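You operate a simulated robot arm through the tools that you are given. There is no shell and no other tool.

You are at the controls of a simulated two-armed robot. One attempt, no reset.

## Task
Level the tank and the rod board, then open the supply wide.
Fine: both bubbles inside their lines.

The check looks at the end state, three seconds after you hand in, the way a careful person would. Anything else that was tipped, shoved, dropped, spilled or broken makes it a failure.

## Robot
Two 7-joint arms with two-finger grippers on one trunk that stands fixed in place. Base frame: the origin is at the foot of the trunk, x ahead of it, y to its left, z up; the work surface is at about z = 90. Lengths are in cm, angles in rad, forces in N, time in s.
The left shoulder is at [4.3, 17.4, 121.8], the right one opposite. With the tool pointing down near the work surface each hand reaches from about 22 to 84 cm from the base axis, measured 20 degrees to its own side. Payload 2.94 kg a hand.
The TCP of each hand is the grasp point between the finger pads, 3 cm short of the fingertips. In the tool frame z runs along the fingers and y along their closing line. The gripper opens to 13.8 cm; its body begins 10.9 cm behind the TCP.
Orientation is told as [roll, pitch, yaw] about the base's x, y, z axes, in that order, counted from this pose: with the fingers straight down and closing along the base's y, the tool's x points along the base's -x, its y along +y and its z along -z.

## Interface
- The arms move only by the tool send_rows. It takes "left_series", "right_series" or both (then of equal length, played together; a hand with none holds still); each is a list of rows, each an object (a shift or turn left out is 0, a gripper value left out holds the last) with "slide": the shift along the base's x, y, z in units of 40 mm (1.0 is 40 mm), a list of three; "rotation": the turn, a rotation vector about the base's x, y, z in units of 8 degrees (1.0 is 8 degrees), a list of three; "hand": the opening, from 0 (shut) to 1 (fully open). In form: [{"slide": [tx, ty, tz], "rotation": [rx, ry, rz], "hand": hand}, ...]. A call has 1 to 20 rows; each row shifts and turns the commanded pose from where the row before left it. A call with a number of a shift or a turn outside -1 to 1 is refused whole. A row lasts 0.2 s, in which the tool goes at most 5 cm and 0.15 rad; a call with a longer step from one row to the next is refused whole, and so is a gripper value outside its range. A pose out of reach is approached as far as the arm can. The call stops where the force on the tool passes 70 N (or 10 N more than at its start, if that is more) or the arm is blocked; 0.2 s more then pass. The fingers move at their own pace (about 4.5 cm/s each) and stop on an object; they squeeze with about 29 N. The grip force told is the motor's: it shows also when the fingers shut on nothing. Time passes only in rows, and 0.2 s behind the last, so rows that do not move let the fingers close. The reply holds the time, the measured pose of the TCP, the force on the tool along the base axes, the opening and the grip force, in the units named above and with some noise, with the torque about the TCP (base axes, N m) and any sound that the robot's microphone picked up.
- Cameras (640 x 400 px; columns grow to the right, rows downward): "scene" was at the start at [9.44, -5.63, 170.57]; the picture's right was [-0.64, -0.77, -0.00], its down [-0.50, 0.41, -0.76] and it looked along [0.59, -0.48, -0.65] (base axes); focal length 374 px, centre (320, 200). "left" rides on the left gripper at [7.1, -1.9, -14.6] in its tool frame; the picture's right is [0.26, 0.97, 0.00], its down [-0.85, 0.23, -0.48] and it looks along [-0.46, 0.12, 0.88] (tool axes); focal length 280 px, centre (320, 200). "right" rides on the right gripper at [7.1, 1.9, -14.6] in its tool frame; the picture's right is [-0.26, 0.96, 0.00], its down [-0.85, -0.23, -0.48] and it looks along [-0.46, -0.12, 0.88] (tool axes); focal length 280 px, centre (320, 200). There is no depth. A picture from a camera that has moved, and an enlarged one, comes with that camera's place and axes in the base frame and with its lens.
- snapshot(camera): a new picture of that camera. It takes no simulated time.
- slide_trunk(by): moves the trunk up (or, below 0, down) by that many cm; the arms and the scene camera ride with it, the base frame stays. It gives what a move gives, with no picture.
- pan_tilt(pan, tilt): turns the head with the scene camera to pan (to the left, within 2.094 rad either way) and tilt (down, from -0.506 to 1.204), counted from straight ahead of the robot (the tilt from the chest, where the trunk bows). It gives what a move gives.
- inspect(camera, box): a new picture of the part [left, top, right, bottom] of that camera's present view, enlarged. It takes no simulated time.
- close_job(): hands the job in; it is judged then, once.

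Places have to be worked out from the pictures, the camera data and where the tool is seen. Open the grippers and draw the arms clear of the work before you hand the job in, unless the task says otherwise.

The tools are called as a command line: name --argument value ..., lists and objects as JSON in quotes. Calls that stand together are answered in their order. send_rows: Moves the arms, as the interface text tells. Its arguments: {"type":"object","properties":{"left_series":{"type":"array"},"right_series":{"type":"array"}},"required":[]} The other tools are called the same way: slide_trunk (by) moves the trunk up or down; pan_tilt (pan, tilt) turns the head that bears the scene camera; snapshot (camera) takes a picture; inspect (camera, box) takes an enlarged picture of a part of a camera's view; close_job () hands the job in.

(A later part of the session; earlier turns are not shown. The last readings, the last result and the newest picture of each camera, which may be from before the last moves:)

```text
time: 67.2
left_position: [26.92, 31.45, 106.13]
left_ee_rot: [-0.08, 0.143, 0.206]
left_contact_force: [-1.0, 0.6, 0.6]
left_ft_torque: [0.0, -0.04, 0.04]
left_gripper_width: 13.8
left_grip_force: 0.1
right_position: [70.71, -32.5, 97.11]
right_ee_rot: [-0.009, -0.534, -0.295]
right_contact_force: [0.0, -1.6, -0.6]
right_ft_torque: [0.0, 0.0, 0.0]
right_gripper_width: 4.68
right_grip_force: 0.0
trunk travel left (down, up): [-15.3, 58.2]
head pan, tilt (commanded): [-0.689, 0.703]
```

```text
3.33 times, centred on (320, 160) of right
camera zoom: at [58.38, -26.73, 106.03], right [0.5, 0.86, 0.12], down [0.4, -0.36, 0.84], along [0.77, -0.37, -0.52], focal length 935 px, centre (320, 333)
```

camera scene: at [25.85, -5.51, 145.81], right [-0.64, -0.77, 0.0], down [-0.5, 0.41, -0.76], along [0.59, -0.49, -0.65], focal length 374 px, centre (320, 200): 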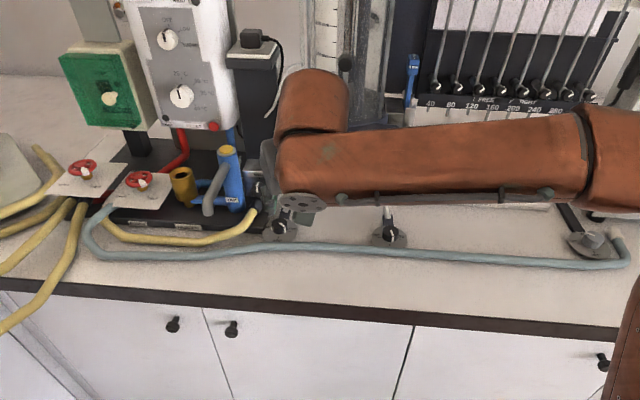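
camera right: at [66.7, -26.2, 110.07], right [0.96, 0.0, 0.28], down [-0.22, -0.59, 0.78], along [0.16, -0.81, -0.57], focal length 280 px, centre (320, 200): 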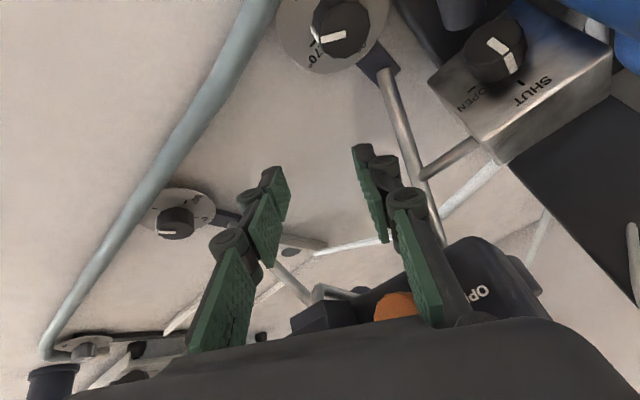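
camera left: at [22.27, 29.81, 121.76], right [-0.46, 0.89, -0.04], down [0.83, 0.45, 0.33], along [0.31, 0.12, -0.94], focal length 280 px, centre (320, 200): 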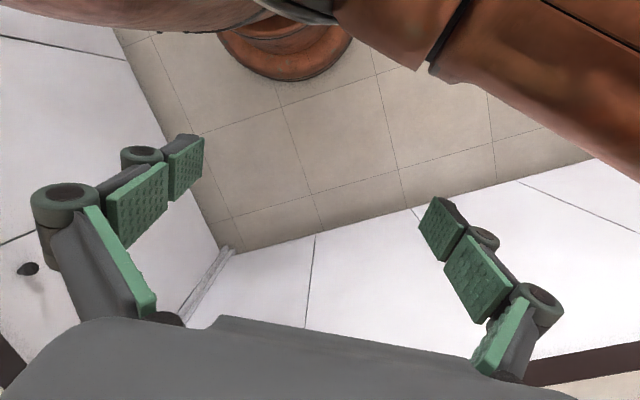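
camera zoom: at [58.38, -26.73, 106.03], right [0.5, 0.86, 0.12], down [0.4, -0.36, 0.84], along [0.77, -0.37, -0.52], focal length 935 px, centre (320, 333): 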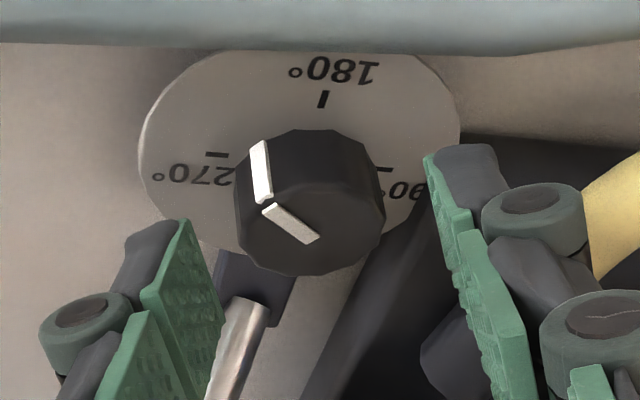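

By comparison with the previous grip (which needed +0.25 cm), the lateral position now looks right. I'll do the final descent, then close and read the force.

send_rows --right_series '[{"slide": [0.0544, -0.0169, -0.114]}, {"slide": [0.0544, -0.0169, -0.114]}, {"slide": [0.0544, -0.0169, -0.114]}, {"slide": [0.0544, -0.0169, -0.114]}, {}, {"hand": 0.0}, {"hand": 0.0}, {"hand": 0.0}]'

inspect --camera "right" --box '[230, 100, 410, 220]'

```text
time: 69.0
left_position: [27.04, 31.47, 106.18]
left_ee_rot: [-0.079, 0.143, 0.204]
left_contact_force: [0.0, 0.0, 0.5]
left_ft_torque: [-0.01, -0.03, -0.01]
left_gripper_width: 13.81
left_grip_force: 0.0
right_position: [71.6, -33.07, 95.18]
right_ee_rot: [-0.013, -0.535, -0.295]
right_contact_force: [-1.2, -7.2, 1.7]
right_ft_torque: [-0.23, 0.12, -0.12]
right_gripper_width: 3.13
right_grip_force: 44.9
trunk travel left (down, up): [-15.3, 58.2]
head pan, tilt (commanded): [-0.689, 0.703]
```

```text
3.33 times, centred on (320, 160) of right
camera zoom: at [59.27, -27.26, 104.21], right [0.5, 0.85, 0.12], down [0.4, -0.36, 0.84], along [0.76, -0.38, -0.52], focal length 935 px, centre (320, 333)
```

zoom: 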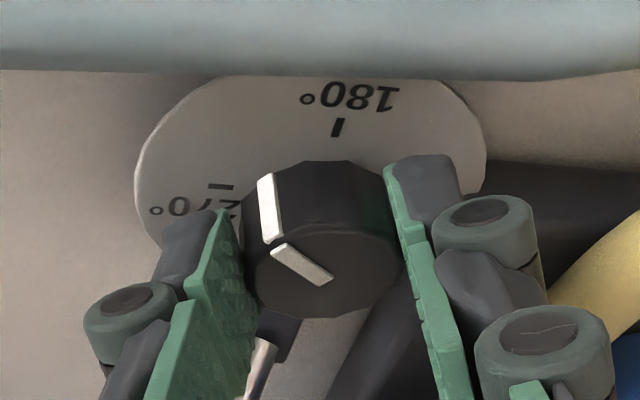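

Centred with only about 7 N offset, so I'll relieve that and turn 16° clockwise, checking forces.

send_rows --right_series '[{"slide": [-0.008, -0.03, 0]}, {"slide": [0.015, 0.039, 0], "rotation": [0, 0, -1]}, {"slide": [0.0205, 0.037, 0], "rotation": [0, 0, -1]}, {}]'

snapshot --camera "scene"

```text
time: 70.0
left_position: [26.91, 31.53, 106.1]
left_ee_rot: [-0.079, 0.142, 0.207]
left_contact_force: [-0.3, -0.5, -0.3]
left_ft_torque: [0.0, 0.04, 0.01]
left_gripper_width: 13.84
left_grip_force: 0.0
right_position: [71.59, -32.71, 95.18]
right_ee_rot: [-0.01, -0.533, -0.576]
right_contact_force: [6.8, -4.6, 2.3]
right_ft_torque: [-0.35, -0.34, 0.0]
right_gripper_width: 3.09
right_grip_force: 45.1
trunk travel left (down, up): [-15.3, 58.2]
head pan, tilt (commanded): [-0.689, 0.703]
```

```text
taken
camera scene: at [25.96, -5.56, 145.78], right [-0.64, -0.77, 0.0], down [-0.5, 0.41, -0.76], along [0.59, -0.48, -0.65], focal length 374 px, centre (320, 200)
```

scene: 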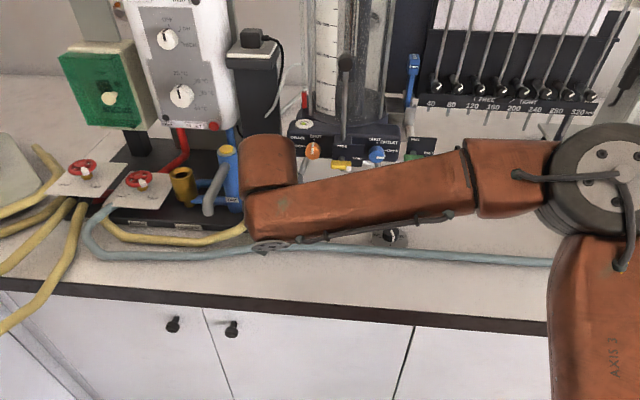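

Only about 8 N, and the bubble is visible in the scene view. I'll turn another 16°.

send_rows --right_series '[{"slide": [0.025, 0.033, 0], "rotation": [0, 0, -1]}, {"slide": [0.03, 0.03, 0], "rotation": [0, 0, -1]}, {}]'

inspect --camera "scene" --box '[280, 110, 330, 150]'

```text
time: 70.8
left_position: [26.97, 31.67, 106.16]
left_ee_rot: [-0.079, 0.144, 0.205]
left_contact_force: [0.4, 0.5, 0.1]
left_ft_torque: [0.03, 0.01, 0.04]
left_gripper_width: 13.81
left_grip_force: 0.0
right_position: [72.02, -32.43, 95.18]
right_ee_rot: [-0.009, -0.535, -0.855]
right_contact_force: [14.8, -2.2, 5.6]
right_ft_torque: [-0.29, -0.6, 0.16]
right_gripper_width: 3.12
right_grip_force: 44.8
trunk travel left (down, up): [-15.3, 58.2]
head pan, tilt (commanded): [-0.689, 0.703]
```

```text
10.00 times, centred on (305, 130) of scene
camera zoom: at [26.01, -5.52, 145.77], right [-0.64, -0.77, 0.0], down [-0.5, 0.41, -0.76], along [0.59, -0.48, -0.65], focal length 3738 px, centre (470, 900)
```

zoom: 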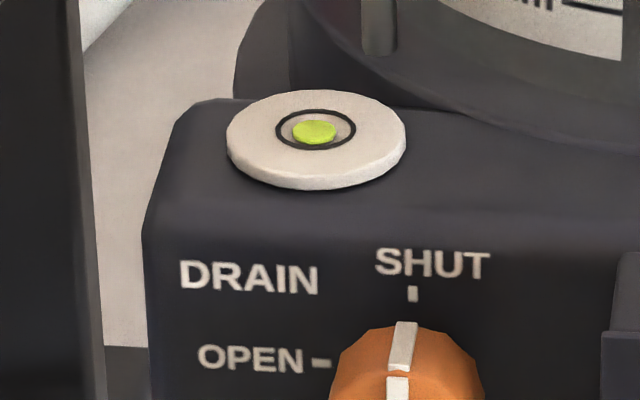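

The bubble is now in the middle of its ring. I'll open the gripper to take the load off and check that it stays.

send_rows --right_series '[{"hand": 0.34}, {"hand": 0.34}, {"hand": 0.34}]'

inspect --camera "scene" --box '[280, 110, 330, 150]'

inspect --camera "right" --box '[230, 100, 410, 220]'

```text
time: 71.6
left_position: [26.94, 31.48, 106.18]
left_ee_rot: [-0.08, 0.141, 0.206]
left_contact_force: [0.1, -0.3, -0.2]
left_ft_torque: [0.0, 0.04, -0.04]
left_gripper_width: 13.8
left_grip_force: 0.0
right_position: [71.79, -32.46, 95.17]
right_ee_rot: [-0.012, -0.53, -0.854]
right_contact_force: [0.0, -0.9, 0.9]
right_ft_torque: [-0.01, -0.01, -0.04]
right_gripper_width: 4.71
right_grip_force: 0.0
trunk travel left (down, up): [-15.3, 58.2]
head pan, tilt (commanded): [-0.689, 0.703]
```

```text
10.00 times, centred on (305, 130) of scene
camera zoom: at [25.91, -5.53, 145.79], right [-0.64, -0.77, 0.0], down [-0.5, 0.41, -0.76], along [0.59, -0.48, -0.65], focal length 3738 px, centre (470, 900)
```

zoom: 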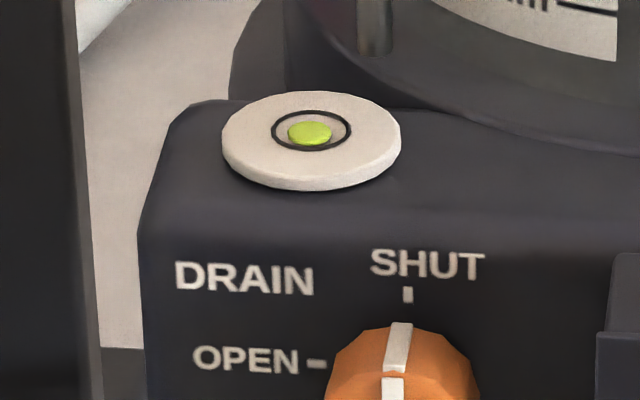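

```text
3.33 times, centred on (320, 160) of right
camera zoom: at [64.6, -21.02, 104.18], right [0.88, 0.46, 0.12], down [0.15, -0.52, 0.84], along [0.45, -0.72, -0.52], focal length 935 px, centre (320, 333)
```

zoom: 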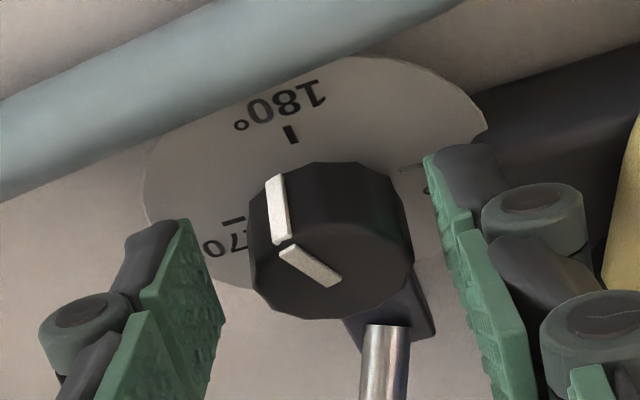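

The tank bubble sits well inside its ring with the hand off. Now I'll withdraw from the foot along the tool axis and pull back to free space, then raise the trunk again for the board's foot.

send_rows --right_series '[{"slide": [-0.166, 0.19, 0.4315]}, {"slide": [-0.166, 0.19, 0.4315]}, {"slide": [-0.166, 0.19, 0.4315]}, {"slide": [-0.166, 0.19, 0.4315]}, {"slide": [-0.166, 0.19, 0.4315]}, {"slide": [-0.8, -0.2, 0.1]}, {"slide": [-0.8, -0.2, 0.1]}, {"slide": [-0.8, -0.2, 0.1]}, {"slide": [-0.8, -0.2, 0.1]}, {"slide": [-0.8, -0.2, 0.1]}, {"slide": [-0.8, -0.2, 0.1]}, {"slide": [-0.8, -0.2, 0.1]}, {}]'

snapshot --camera "scene"

inspect --camera "scene" --box '[280, 110, 330, 150]'

```text
time: 74.4
left_position: [26.94, 31.58, 106.21]
left_ee_rot: [-0.08, 0.143, 0.205]
left_contact_force: [0.5, 1.3, -0.1]
left_ft_torque: [-0.01, 0.01, 0.04]
left_gripper_width: 13.81
left_grip_force: 0.1
right_position: [45.89, -35.58, 105.9]
right_ee_rot: [-0.011, -0.532, -0.852]
right_contact_force: [-0.4, 0.4, 0.2]
right_ft_torque: [0.02, -0.01, 0.01]
right_gripper_width: 4.69
right_grip_force: 0.2
right hand out of reach, approached as far as the arm can: row 4, 5
trunk travel left (down, up): [-15.3, 58.2]
head pan, tilt (commanded): [-0.689, 0.703]
```

```text
taken
camera scene: at [25.93, -5.5, 145.78], right [-0.64, -0.77, 0.0], down [-0.5, 0.41, -0.76], along [0.59, -0.48, -0.65], focal length 374 px, centre (320, 200)
```

scene: 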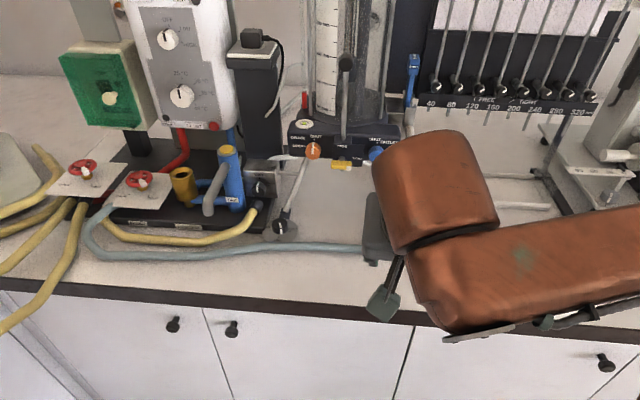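

```text
10.00 times, centred on (305, 130) of scene
camera zoom: at [25.93, -5.5, 145.78], right [-0.64, -0.77, 0.0], down [-0.5, 0.41, -0.76], along [0.59, -0.48, -0.65], focal length 3738 px, centre (470, 900)
```

zoom: 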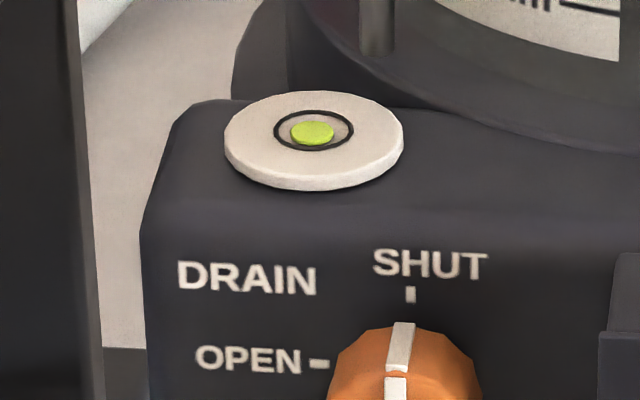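

The tank bubble holds in the ring. I'll raise the trunk in two steps.

slide_trunk --by 12

send_rows --right_series '[{"slide": [-0.3, -0.3, -0.8]}, {"slide": [-0.3, -0.3, -0.8]}, {"slide": [-0.3, -0.3, -0.8]}, {}]'

slide_trunk --by 12

snapshot --camera "scene"

snapshot --camera "right"

```text
time: 75.9
left_position: [26.75, 31.56, 118.09]
left_ee_rot: [-0.078, 0.149, 0.198]
left_contact_force: [0.3, -0.2, -0.1]
left_ft_torque: [0.0, 0.0, 0.0]
left_gripper_width: 13.79
left_grip_force: 0.1
right_position: [46.23, -35.71, 117.84]
right_ee_rot: [-0.013, -0.529, -0.852]
right_contact_force: [0.2, -0.8, 1.0]
right_ft_torque: [-0.02, 0.03, 0.01]
right_gripper_width: 4.7
right_grip_force: 0.0
trunk travel left (down, up): [-27.3, 46.2]
head pan, tilt (commanded): [-0.689, 0.703]
```

```text
time: 76.9
left_position: [26.65, 31.49, 118.16]
left_ee_rot: [-0.079, 0.148, 0.2]
left_contact_force: [-0.3, 0.0, 0.5]
left_ft_torque: [-0.02, 0.0, -0.01]
left_gripper_width: 13.81
left_grip_force: 0.1
right_position: [43.61, -39.36, 110.16]
right_ee_rot: [-0.011, -0.533, -0.851]
right_contact_force: [-0.2, -0.5, -0.7]
right_ft_torque: [-0.01, 0.04, 0.01]
right_gripper_width: 4.7
right_grip_force: 0.1
right hand out of reach, approached as far as the arm can: row 3
trunk travel left (down, up): [-27.3, 46.2]
head pan, tilt (commanded): [-0.689, 0.703]
```

```text
time: 78.4
left_position: [26.86, 31.64, 130.1]
left_ee_rot: [-0.079, 0.148, 0.2]
left_contact_force: [-0.2, 0.0, -0.1]
left_ft_torque: [0.03, 0.04, -0.03]
left_gripper_width: 13.78
left_grip_force: 0.2
right_position: [43.42, -39.39, 122.02]
right_ee_rot: [-0.012, -0.533, -0.855]
right_contact_force: [0.5, -0.2, 0.5]
right_ft_torque: [-0.02, 0.01, 0.01]
right_gripper_width: 4.68
right_grip_force: 0.2
trunk travel left (down, up): [-39.3, 34.2]
head pan, tilt (commanded): [-0.689, 0.703]
```

```text
taken
camera scene: at [9.36, -5.53, 170.85], right [-0.64, -0.77, 0.0], down [-0.5, 0.41, -0.76], along [0.59, -0.48, -0.65], focal length 374 px, centre (320, 200)
```

scene: 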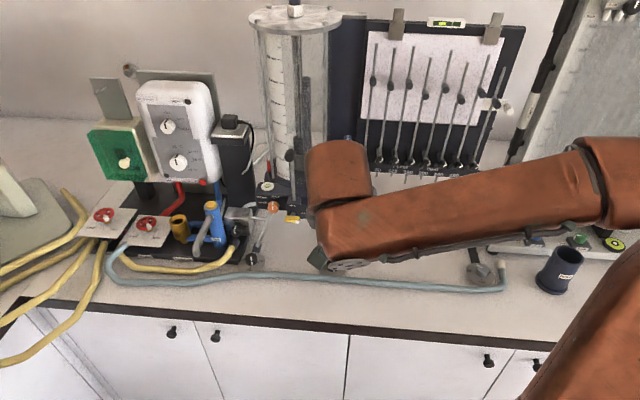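

```text
taken
camera right: at [36.26, -27.95, 131.09], right [0.88, 0.46, 0.12], down [0.15, -0.52, 0.84], along [0.45, -0.72, -0.52], focal length 280 px, centre (320, 200)
```

right: 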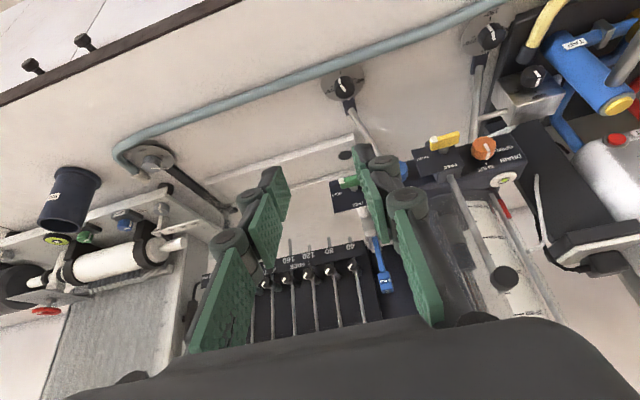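

The trunk is back up and everything looks in place. Now the board's foot: its bubble is left of centre, so its right side must rise (counter-clockwise if it works like the others). I'll move to a pre-grasp at yaw -73° so I can turn counter-clockwise from there.

send_rows --right_series '[{"slide": [-0.34, -0.84, -0.3], "rotation": [0, 0, -1]}, {"slide": [-0.34, -0.84, -0.3], "rotation": [0, 0, -1]}, {"slide": [-0.34, -0.84, -0.3], "rotation": [0, 0, -1]}, {"slide": [-0.34, -0.84, -0.3]}, {"slide": [-0.34, -0.84, -0.3]}, {"slide": [-0.34, -0.84, -0.3]}, {"slide": [-0.34, -0.84, -0.3]}, {"slide": [-0.34, -0.84, -0.3]}, {"slide": [-0.34, -0.84, -0.3]}, {}]'

snapshot --camera "right"

snapshot --camera "scene"

```text
time: 80.6
left_position: [26.69, 31.61, 130.04]
left_ee_rot: [-0.081, 0.149, 0.2]
left_contact_force: [0.7, -0.2, -0.2]
left_ft_torque: [-0.01, -0.01, 0.01]
left_gripper_width: 13.81
left_grip_force: 0.0
right_position: [31.17, -69.59, 111.42]
right_ee_rot: [-0.013, -0.534, -1.273]
right_contact_force: [-0.1, 0.1, -0.8]
right_ft_torque: [-0.02, -0.01, -0.04]
right_gripper_width: 4.71
right_grip_force: 0.1
trunk travel left (down, up): [-39.3, 34.2]
head pan, tilt (commanded): [-0.689, 0.703]
```

```text
taken
camera right: at [29.34, -56.13, 120.45], right [0.99, 0.06, 0.12], down [-0.07, -0.53, 0.84], along [0.12, -0.84, -0.52], focal length 280 px, centre (320, 200)
```

right: 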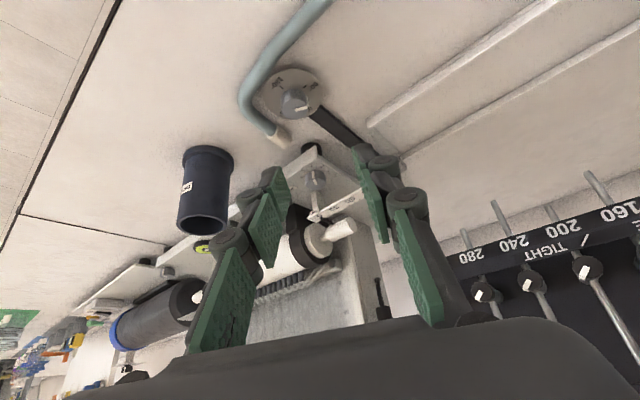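

```text
taken
camera scene: at [9.31, -5.47, 170.87], right [-0.64, -0.77, 0.0], down [-0.5, 0.41, -0.76], along [0.59, -0.49, -0.65], focal length 374 px, centre (320, 200)
```

scene: 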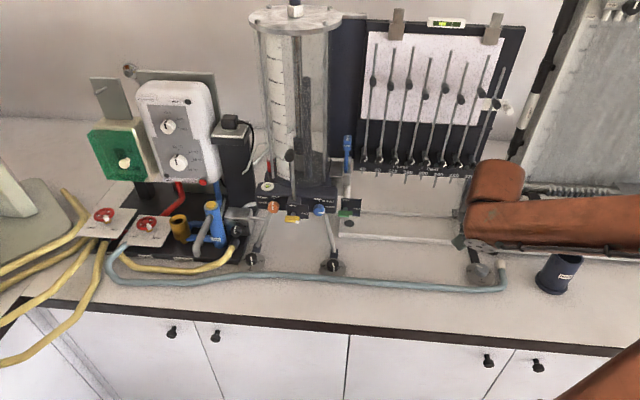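

Reach is fine here and both bubbles are in view. I'll zoom on the board knob to refine its place.

inspect --camera "right" --box '[230, 50, 370, 150]'

inspect --camera "scene" --box '[455, 235, 525, 295]'

inspect --camera "scene" --box '[420, 8, 480, 40]'

inspect --camera "scene" --box '[258, 180, 278, 194]'

```text
4.00 times, centred on (300, 100) of right
camera zoom: at [29.34, -56.13, 120.45], right [0.99, 0.06, 0.12], down [-0.07, -0.53, 0.84], along [0.12, -0.84, -0.52], focal length 1122 px, centre (400, 600)
```

zoom: 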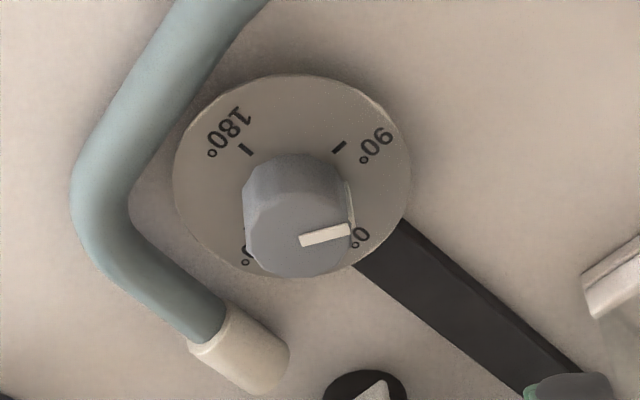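

```text
6.67 times, centred on (490, 265) of scene
camera zoom: at [9.31, -5.47, 170.87], right [-0.64, -0.77, 0.0], down [-0.5, 0.41, -0.76], along [0.59, -0.49, -0.65], focal length 2492 px, centre (-813, -233)
```

zoom: 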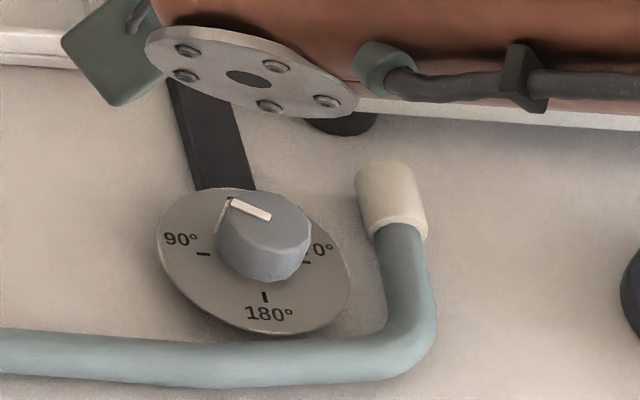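

```text
10.67 times, centred on (450, 24) of scene
camera zoom: at [9.31, -5.47, 170.87], right [-0.64, -0.77, 0.0], down [-0.5, 0.41, -0.76], along [0.59, -0.49, -0.65], focal length 3987 px, centre (-1067, 2077)
```

zoom: 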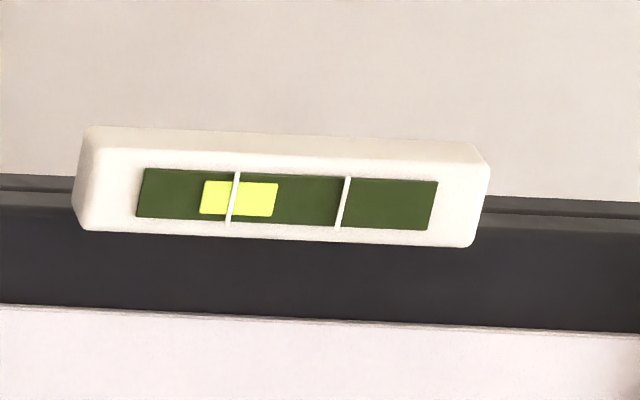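

```text
16.00 times, centred on (268, 187) of scene
camera zoom: at [9.31, -5.47, 170.87], right [-0.64, -0.77, 0.0], down [-0.5, 0.41, -0.76], along [0.59, -0.49, -0.65], focal length 5980 px, centre (1152, 408)
```

zoom: 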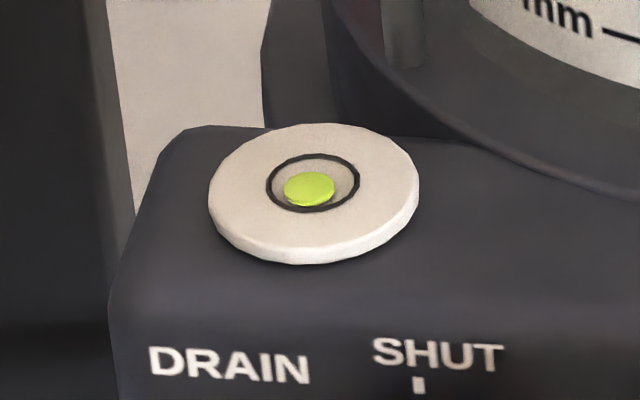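

The tank bubble still sits inside its ring from this better angle. The board knob axis is at about (31.35,-78.45). I'll descend to 5 cm short and check.

send_rows --right_series '[{"slide": [-0.0575, -0.33, -0.775]}, {"slide": [-0.0575, -0.33, -0.775]}, {"slide": [-0.0575, -0.33, -0.775]}, {"slide": [-0.0575, -0.33, -0.775]}, {}]'

snapshot --camera "right"

inspect --camera "right" --box '[240, 80, 400, 200]'

```text
time: 81.8
left_position: [26.7, 31.66, 130.17]
left_ee_rot: [-0.081, 0.148, 0.199]
left_contact_force: [-0.2, 0.0, -0.1]
left_ft_torque: [-0.06, -0.01, -0.01]
left_gripper_width: 13.8
left_grip_force: 0.0
right_position: [30.15, -75.07, 99.04]
right_ee_rot: [-0.012, -0.535, -1.272]
right_contact_force: [-1.0, -0.6, 0.1]
right_ft_torque: [0.0, 0.04, 0.0]
right_gripper_width: 4.67
right_grip_force: 0.0
trunk travel left (down, up): [-39.3, 34.2]
head pan, tilt (commanded): [-0.689, 0.703]
```

```text
taken
camera right: at [28.22, -61.6, 107.94], right [0.99, 0.06, 0.12], down [-0.07, -0.53, 0.84], along [0.12, -0.84, -0.52], focal length 280 px, centre (320, 200)
```

right: 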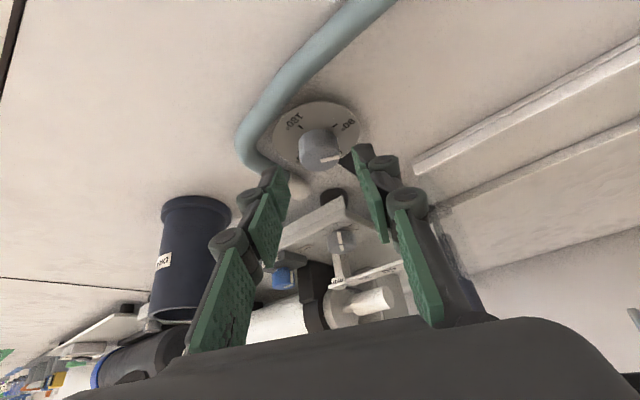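

```text
3.33 times, centred on (320, 140) of right
camera zoom: at [28.22, -61.6, 107.94], right [0.99, 0.06, 0.12], down [-0.07, -0.53, 0.84], along [0.12, -0.84, -0.52], focal length 935 px, centre (320, 400)
```

zoom: 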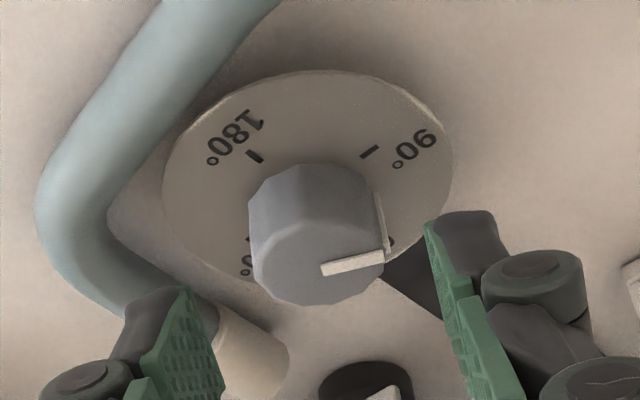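

Aligned. The hose's end cap is to the back-right, so I'll limit the counter-clockwise end of each turn. Going in the last 4–5 cm slowly.

send_rows --right_series '[{"slide": [0.04, -0.118, -0.215]}, {"slide": [0.04, -0.118, -0.215]}, {"slide": [0.04, -0.118, -0.215]}, {"slide": [0.04, -0.118, -0.215]}, {"slide": [0.04, -0.118, -0.2]}, {}]'

inspect --camera "right" --box '[240, 100, 400, 220]'

```text
time: 83.2
left_position: [26.64, 31.48, 130.01]
left_ee_rot: [-0.079, 0.15, 0.2]
left_contact_force: [1.2, 0.7, 0.2]
left_ft_torque: [-0.01, -0.01, -0.01]
left_gripper_width: 13.8
left_grip_force: 0.0
right_position: [31.13, -77.31, 94.71]
right_ee_rot: [-0.01, -0.532, -1.276]
right_contact_force: [0.8, 0.2, -0.9]
right_ft_torque: [0.05, 0.0, 0.0]
right_gripper_width: 4.69
right_grip_force: 0.0
trunk travel left (down, up): [-39.3, 34.2]
head pan, tilt (commanded): [-0.689, 0.703]
```

```text
3.33 times, centred on (320, 160) of right
camera zoom: at [29.17, -63.9, 103.63], right [0.99, 0.06, 0.12], down [-0.07, -0.53, 0.84], along [0.12, -0.84, -0.52], focal length 935 px, centre (320, 333)
```

zoom: 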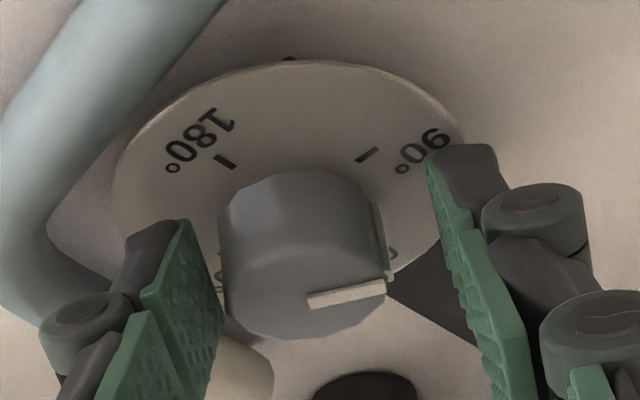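

The knob is about 0.25 cm toward image-left. I'll shift the hand by that much along the closing line, close part-way and check.

send_rows --right_series '[{"slide": [-0.06, -0.018, 0]}, {"hand": 0.27}, {"hand": 0.27}, {}]'

inspect --camera "right" --box '[240, 100, 400, 220]'

```text
time: 84.2
left_position: [26.64, 31.38, 130.21]
left_ee_rot: [-0.078, 0.148, 0.2]
left_contact_force: [1.0, 0.1, 0.4]
left_ft_torque: [0.01, 0.02, 0.03]
left_gripper_width: 13.8
left_grip_force: 0.1
right_position: [30.84, -77.36, 94.74]
right_ee_rot: [-0.01, -0.532, -1.271]
right_contact_force: [0.1, -0.1, -0.3]
right_ft_torque: [-0.03, -0.03, 0.04]
right_gripper_width: 3.72
right_grip_force: 0.0
trunk travel left (down, up): [-39.3, 34.2]
head pan, tilt (commanded): [-0.689, 0.703]
```

```text
3.33 times, centred on (320, 160) of right
camera zoom: at [28.9, -63.95, 103.63], right [0.99, 0.06, 0.12], down [-0.07, -0.53, 0.84], along [0.12, -0.84, -0.52], focal length 935 px, centre (320, 333)
```

zoom: 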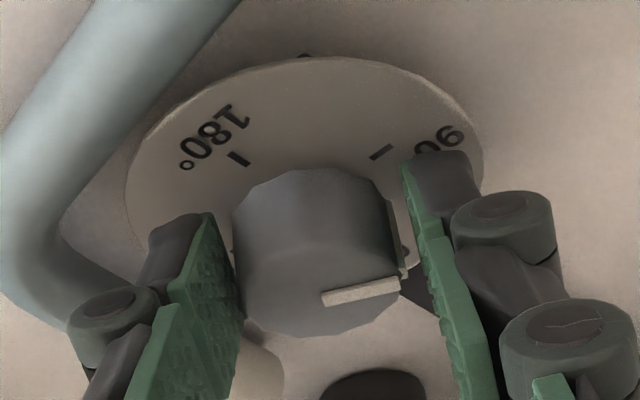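

It looks centred, so I'll close on the knob and read the force.

send_rows --right_series '[{"hand": 0.0}, {"hand": 0.0}, {"hand": 0.0}]'

inspect --camera "scene" --box '[420, 8, 480, 40]'

```text
time: 85.0
left_position: [26.77, 31.35, 130.06]
left_ee_rot: [-0.078, 0.146, 0.198]
left_contact_force: [-0.4, 0.7, 0.1]
left_ft_torque: [0.0, -0.01, -0.02]
left_gripper_width: 13.79
left_grip_force: 0.0
right_position: [30.64, -77.42, 94.66]
right_ee_rot: [-0.012, -0.531, -1.275]
right_contact_force: [-3.3, -0.7, -1.1]
right_ft_torque: [0.0, 0.2, -0.06]
right_gripper_width: 3.13
right_grip_force: 45.0
trunk travel left (down, up): [-39.3, 34.2]
head pan, tilt (commanded): [-0.689, 0.703]
```

```text
10.67 times, centred on (450, 24) of scene
camera zoom: at [9.23, -5.59, 170.87], right [-0.64, -0.77, 0.0], down [-0.5, 0.41, -0.76], along [0.59, -0.48, -0.65], focal length 3987 px, centre (-1067, 2077)
```

zoom: 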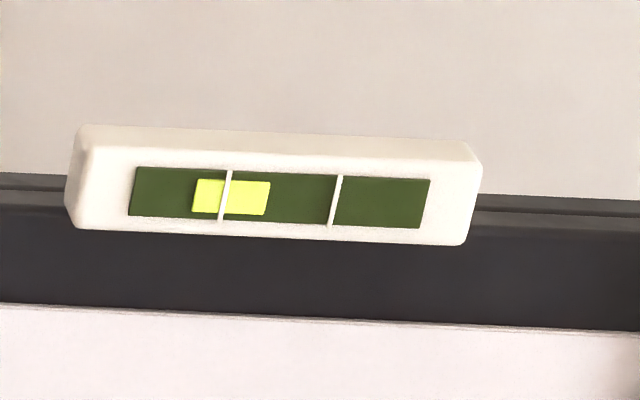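

Force is only 3 N. I'll turn 24° counter-clockwise and watch the board bubble.

send_rows --right_series '[{"slide": [-0.039, -0.015, 0], "rotation": [0, 0, 1]}, {"slide": [-0.037, -0.0205, 0], "rotation": [0, 0, 1]}, {"slide": [-0.033, -0.025, 0], "rotation": [0, 0, 1]}, {}]'

inspect --camera "scene" --box '[420, 8, 480, 40]'

inspect --camera "right" --box '[240, 100, 400, 220]'

```text
time: 86.0
left_position: [26.58, 31.36, 130.25]
left_ee_rot: [-0.079, 0.146, 0.199]
left_contact_force: [-0.8, 0.0, 0.4]
left_ft_torque: [-0.03, -0.03, 0.03]
left_gripper_width: 13.78
left_grip_force: 0.0
right_position: [30.13, -77.67, 94.57]
right_ee_rot: [-0.01, -0.529, -0.855]
right_contact_force: [-14.6, 5.5, -2.7]
right_ft_torque: [0.49, 0.56, -0.1]
right_gripper_width: 3.08
right_grip_force: 45.4
trunk travel left (down, up): [-39.3, 34.2]
head pan, tilt (commanded): [-0.689, 0.703]
```

```text
10.67 times, centred on (450, 24) of scene
camera zoom: at [9.12, -5.54, 170.88], right [-0.64, -0.77, 0.0], down [-0.5, 0.41, -0.76], along [0.59, -0.49, -0.65], focal length 3987 px, centre (-1067, 2077)
```

zoom: 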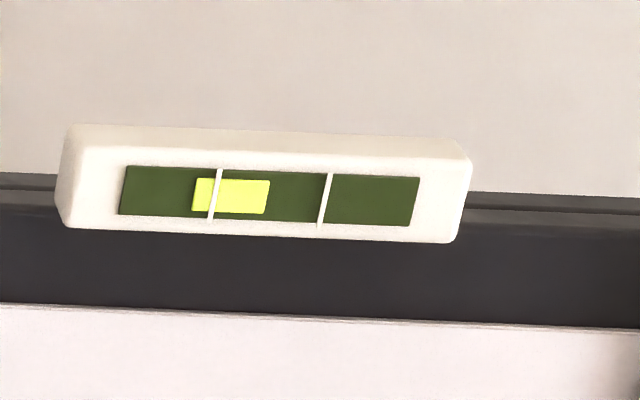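

```text
3.33 times, centred on (320, 160) of right
camera zoom: at [22.98, -66.22, 103.65], right [0.88, 0.46, 0.12], down [0.15, -0.52, 0.84], along [0.45, -0.72, -0.53], focal length 935 px, centre (320, 333)
```

zoom: 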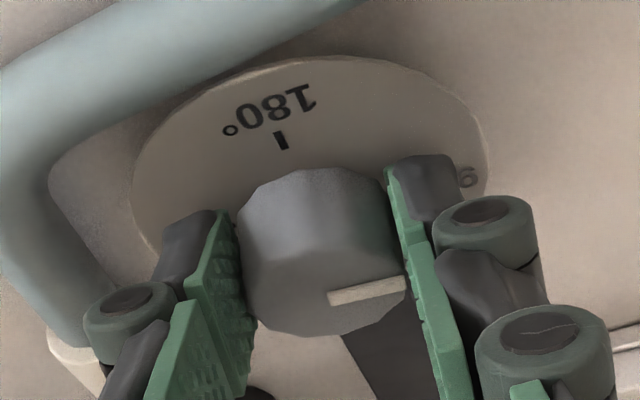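

Counter-clockwise raises it: the bubble moved about 10 px of the 49 needed for 24°. A side force of 16 N built up, so I'll release, see how the hand relaxes, and re-centre.

send_rows --right_series '[{"hand": 0.3}, {"hand": 0.3}, {}]'

inspect --camera "scene" --box '[420, 8, 480, 40]'

inspect --camera "right" --box '[240, 100, 400, 220]'

```text
time: 86.5
left_position: [26.66, 31.43, 130.09]
left_ee_rot: [-0.078, 0.147, 0.197]
left_contact_force: [1.0, -1.0, 0.8]
left_ft_torque: [0.04, -0.04, 0.01]
left_gripper_width: 13.8
left_grip_force: 0.1
right_position: [30.38, -77.63, 94.72]
right_ee_rot: [-0.005, -0.533, -0.863]
right_contact_force: [0.3, 1.3, -0.3]
right_ft_torque: [0.01, 0.02, 0.02]
right_gripper_width: 4.11
right_grip_force: 0.2
trunk travel left (down, up): [-39.3, 34.2]
head pan, tilt (commanded): [-0.689, 0.703]
stopped in row 2 (right hand): the arm was blocked; the commanded pose is now the measured one
```

```text
10.67 times, centred on (450, 24) of scene
camera zoom: at [9.19, -5.65, 170.88], right [-0.64, -0.77, 0.0], down [-0.5, 0.41, -0.76], along [0.59, -0.48, -0.65], focal length 3987 px, centre (-1067, 2077)
```

zoom: 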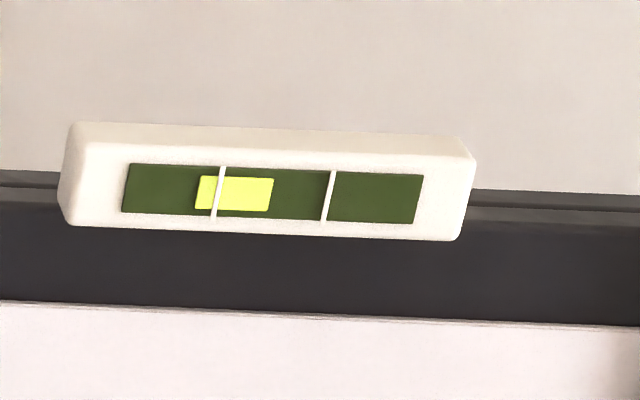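

```text
3.33 times, centred on (320, 160) of right
camera zoom: at [23.09, -66.21, 103.69], right [0.88, 0.46, 0.13], down [0.14, -0.52, 0.84], along [0.45, -0.72, -0.52], focal length 935 px, centre (320, 333)
```

zoom: 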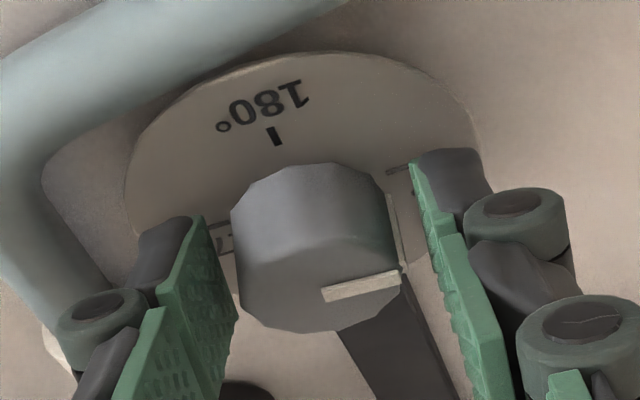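

The reply says the arm was blocked, so some part of the arm may be touching something. I'll turn the head right to look at the forearm and elbow.

pan_tilt --pan -1.25 --tilt 0.75

snapshot --camera "scene"

```text
time: 87.5
left_position: [26.63, 31.49, 130.12]
left_ee_rot: [-0.077, 0.147, 0.198]
left_contact_force: [0.1, 0.0, -0.7]
left_ft_torque: [0.0, -0.02, 0.0]
left_gripper_width: 13.81
left_grip_force: 0.0
right_position: [30.5, -77.71, 94.72]
right_ee_rot: [-0.006, -0.532, -0.86]
right_contact_force: [0.5, 0.0, 0.5]
right_ft_torque: [0.03, -0.01, 0.01]
right_gripper_width: 4.13
right_grip_force: 0.0
trunk travel left (down, up): [-39.3, 34.2]
head pan, tilt (commanded): [-1.25, 0.75]
```

```text
taken
camera scene: at [5.36, -8.07, 170.48], right [-0.95, -0.32, 0.0], down [-0.22, 0.65, -0.73], along [0.23, -0.69, -0.68], focal length 374 px, centre (320, 200)
```

scene: 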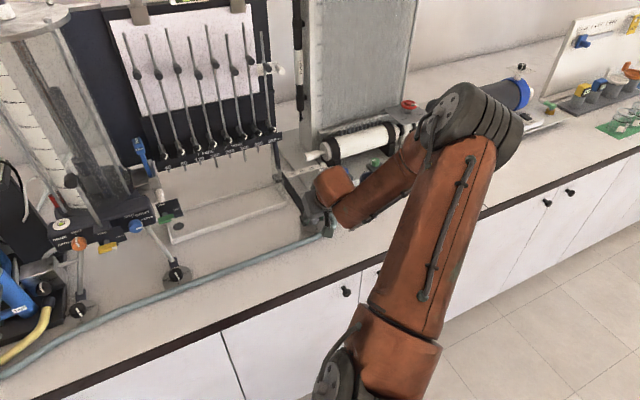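

Nothing is touching: the elbow and forearm are well above the rig, so the flag came from the release. I'll set the head back, swing the open hand 24° clockwise around the refitted axis (31.0,-78.7), and re-grip.

pan_tilt --pan -0.689 --tilt 0.703

send_rows --right_series '[{"slide": [-0.045, -0.012, 0]}, {"slide": [0.037, 0.028, 0], "rotation": [0, 0, -1]}, {"slide": [0.041, 0.0226, 0], "rotation": [0, 0, -1]}, {"slide": [0.0435, 0.0167, 0], "rotation": [0, 0, -1]}, {}, {"hand": 0.0}, {"hand": 0.0}, {"hand": 0.0}]'

inspect --camera "right" --box '[240, 100, 400, 220]'

```text
time: 88.5
left_position: [26.76, 31.38, 130.06]
left_ee_rot: [-0.078, 0.149, 0.199]
left_contact_force: [-0.1, -0.5, -0.9]
left_ft_torque: [-0.03, 0.0, 0.0]
left_gripper_width: 13.84
left_grip_force: 0.0
right_position: [30.44, -77.72, 94.69]
right_ee_rot: [-0.006, -0.533, -0.858]
right_contact_force: [-0.6, 0.1, -0.2]
right_ft_torque: [-0.02, 0.02, -0.04]
right_gripper_width: 4.14
right_grip_force: 0.0
trunk travel left (down, up): [-39.3, 34.2]
head pan, tilt (commanded): [-0.689, 0.703]
```

```text
time: 90.3
left_position: [26.74, 31.54, 130.17]
left_ee_rot: [-0.079, 0.148, 0.199]
left_contact_force: [-0.2, 0.7, -0.2]
left_ft_torque: [-0.04, 0.01, 0.01]
left_gripper_width: 13.79
left_grip_force: 0.0
right_position: [30.64, -77.5, 94.67]
right_ee_rot: [-0.009, -0.533, -1.278]
right_contact_force: [0.2, 0.2, 1.7]
right_ft_torque: [-0.02, 0.05, 0.0]
right_gripper_width: 3.09
right_grip_force: 44.9
trunk travel left (down, up): [-39.3, 34.2]
head pan, tilt (commanded): [-0.689, 0.703]
```

```text
3.33 times, centred on (320, 160) of right
camera zoom: at [28.79, -63.97, 103.65], right [0.99, 0.06, 0.13], down [-0.08, -0.53, 0.84], along [0.12, -0.84, -0.52], focal length 935 px, centre (320, 333)
```

zoom: 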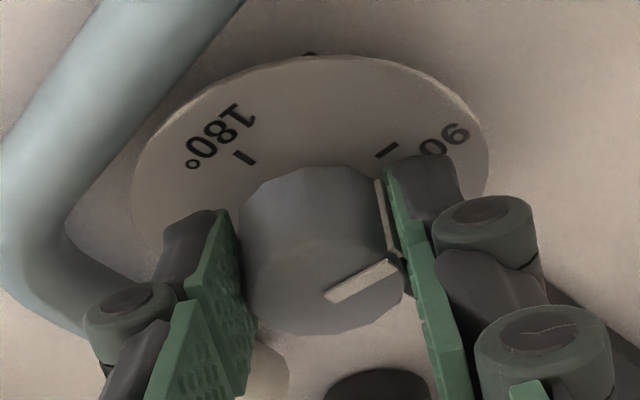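

A force-free grip. I'll turn 32° counter-clockwise and check the bubble and forces.

send_rows --right_series '[{"slide": [-0.0435, -0.0167, 0], "rotation": [0, 0, 1]}, {"slide": [-0.041, -0.0226, 0], "rotation": [0, 0, 1]}, {"slide": [-0.037, -0.028, 0], "rotation": [0, 0, 1]}, {"slide": [-0.033, -0.033, 0], "rotation": [0, 0, 1]}, {}]'

inspect --camera "scene" --box '[420, 8, 480, 40]'

inspect --camera "right" --box '[220, 90, 420, 240]'

```text
time: 91.5
left_position: [26.79, 31.38, 130.19]
left_ee_rot: [-0.078, 0.149, 0.198]
left_contact_force: [-0.2, -0.1, -1.1]
left_ft_torque: [-0.02, 0.04, -0.01]
left_gripper_width: 13.77
left_grip_force: 0.1
right_position: [30.01, -77.72, 94.61]
right_ee_rot: [-0.007, -0.531, -0.717]
right_contact_force: [-2.5, 5.6, -4.4]
right_ft_torque: [0.34, 0.16, 0.06]
right_gripper_width: 3.1
right_grip_force: 45.3
trunk travel left (down, up): [-39.3, 34.2]
head pan, tilt (commanded): [-0.689, 0.703]
```

```text
10.67 times, centred on (450, 24) of scene
camera zoom: at [9.27, -5.56, 170.87], right [-0.64, -0.77, 0.0], down [-0.5, 0.41, -0.76], along [0.59, -0.48, -0.65], focal length 3987 px, centre (-1067, 2077)
```

zoom: 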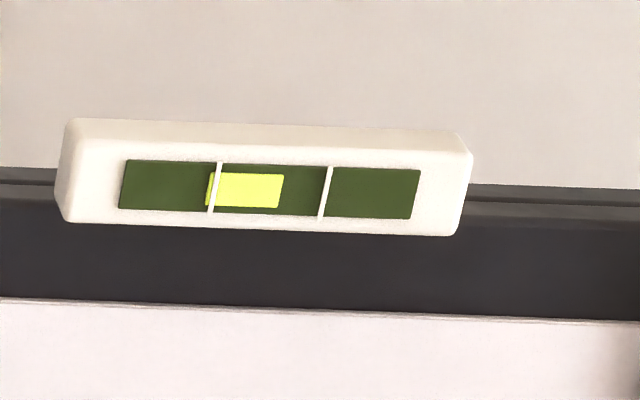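

```text
2.67 times, centred on (320, 165) of right
camera zoom: at [21.26, -67.48, 103.67], right [0.81, 0.58, 0.13], down [0.22, -0.49, 0.84], along [0.55, -0.65, -0.52], focal length 748 px, centre (320, 293)
```

zoom: 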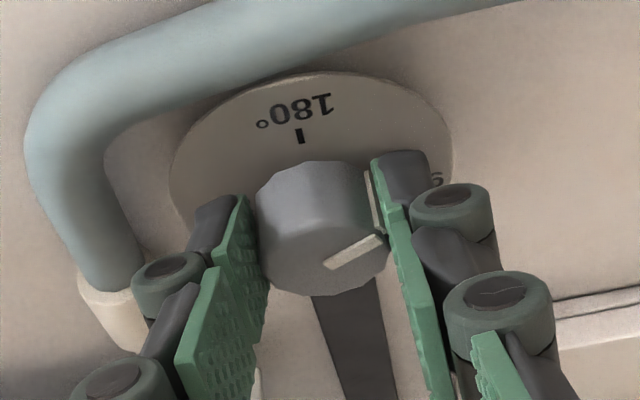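

Offset is now -25 px (0.45 px per degree), so about 57° more is needed. I'll turn 8° more, then open, swing back 40° and re-grip.

send_rows --right_series '[{"slide": [-0.028, -0.037, 0], "rotation": [0, 0, 1]}, {}, {"hand": 0.3}, {"hand": 0.3}, {"hand": 0.3}]'

send_rows --right_series '[{"slide": [0.028, 0.037, 0], "rotation": [0, 0, -1]}, {"slide": [0.033, 0.033, 0], "rotation": [0, 0, -1]}, {"slide": [0.037, 0.028, 0], "rotation": [0, 0, -1]}, {"slide": [0.041, 0.0226, 0], "rotation": [0, 0, -1]}, {"slide": [0.0435, 0.0167, 0], "rotation": [0, 0, -1]}, {}]'

inspect --camera "right" --box '[240, 100, 400, 220]'

inspect --camera "scene" --box '[420, 8, 480, 40]'

```text
time: 92.7
left_position: [26.8, 31.46, 130.12]
left_ee_rot: [-0.078, 0.149, 0.197]
left_contact_force: [0.7, 0.3, -0.3]
left_ft_torque: [0.0, 0.0, -0.01]
left_gripper_width: 13.77
left_grip_force: 0.1
right_position: [29.94, -78.02, 94.74]
right_ee_rot: [-0.007, -0.532, -0.579]
right_contact_force: [0.1, 0.3, -0.3]
right_ft_torque: [0.03, 0.0, 0.02]
right_gripper_width: 4.16
right_grip_force: 0.1
trunk travel left (down, up): [-39.3, 34.2]
head pan, tilt (commanded): [-0.689, 0.703]
```

```text
time: 94.1
left_position: [26.67, 31.42, 130.06]
left_ee_rot: [-0.079, 0.148, 0.197]
left_contact_force: [-0.5, 0.5, 0.2]
left_ft_torque: [-0.05, -0.05, -0.03]
left_gripper_width: 13.79
left_grip_force: 0.1
right_position: [30.7, -77.38, 94.78]
right_ee_rot: [-0.007, -0.534, -1.278]
right_contact_force: [-0.3, -0.9, 0.2]
right_ft_torque: [-0.03, 0.03, -0.02]
right_gripper_width: 4.17
right_grip_force: 0.0
trunk travel left (down, up): [-39.3, 34.2]
head pan, tilt (commanded): [-0.689, 0.703]
```

```text
3.33 times, centred on (320, 160) of right
camera zoom: at [28.83, -63.97, 103.71], right [0.99, 0.06, 0.13], down [-0.08, -0.53, 0.84], along [0.12, -0.84, -0.52], focal length 935 px, centre (320, 333)
```

zoom: 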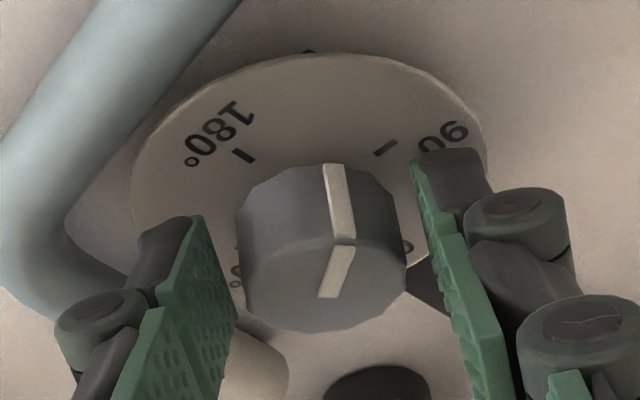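

```text
10.67 times, centred on (450, 24) of scene
camera zoom: at [9.24, -5.56, 170.88], right [-0.64, -0.77, 0.0], down [-0.5, 0.41, -0.76], along [0.59, -0.48, -0.65], focal length 3987 px, centre (-1067, 2077)
```

zoom: 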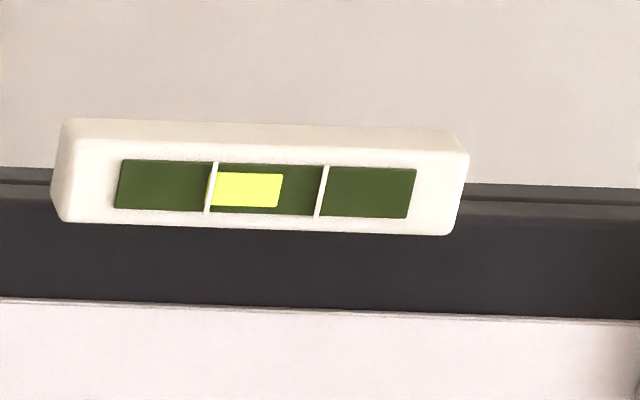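

The bubble's left edge is right at the left line now, with about 22 px more to go. I'll re-grip and turn 40° counter-clockwise.

send_rows --right_series '[{"hand": 0.0}, {"hand": 0.0}, {"hand": 0.0}, {"slide": [-0.0435, -0.0167, 0], "rotation": [0, 0, 1]}, {"slide": [-0.041, -0.0226, 0], "rotation": [0, 0, 1]}, {"slide": [-0.037, -0.028, 0], "rotation": [0, 0, 1]}, {"slide": [-0.033, -0.033, 0], "rotation": [0, 0, 1]}, {"slide": [-0.028, -0.037, 0], "rotation": [0, 0, 1]}, {}]'

inspect --camera "scene" --box '[420, 8, 480, 40]'

inspect --camera "right" --box '[220, 90, 420, 240]'

```text
time: 96.1
left_position: [26.6, 31.36, 130.02]
left_ee_rot: [-0.078, 0.15, 0.198]
left_contact_force: [0.5, -0.8, -0.6]
left_ft_torque: [-0.03, -0.02, -0.03]
left_gripper_width: 13.83
left_grip_force: 0.0
right_position: [29.97, -78.0, 94.74]
right_ee_rot: [-0.008, -0.53, -0.578]
right_contact_force: [-3.7, 3.1, -4.3]
right_ft_torque: [0.54, 0.34, -0.01]
right_gripper_width: 3.12
right_grip_force: 45.6
trunk travel left (down, up): [-39.3, 34.2]
head pan, tilt (commanded): [-0.689, 0.703]
```

```text
10.67 times, centred on (450, 24) of scene
camera zoom: at [9.25, -5.59, 170.87], right [-0.64, -0.77, 0.0], down [-0.5, 0.41, -0.76], along [0.59, -0.48, -0.65], focal length 3987 px, centre (-1067, 2077)
```

zoom: 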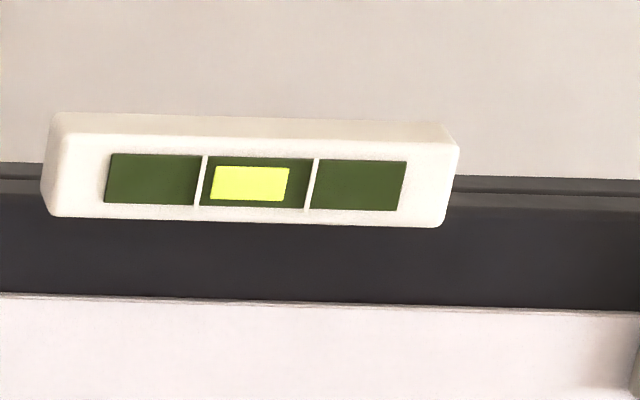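

```text
2.67 times, centred on (320, 165) of right
camera zoom: at [19.81, -68.96, 103.7], right [0.72, 0.68, 0.13], down [0.29, -0.46, 0.84], along [0.63, -0.57, -0.52], focal length 748 px, centre (320, 293)
```

zoom: 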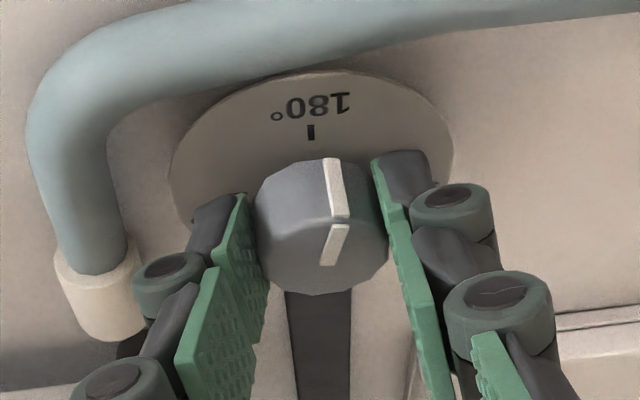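

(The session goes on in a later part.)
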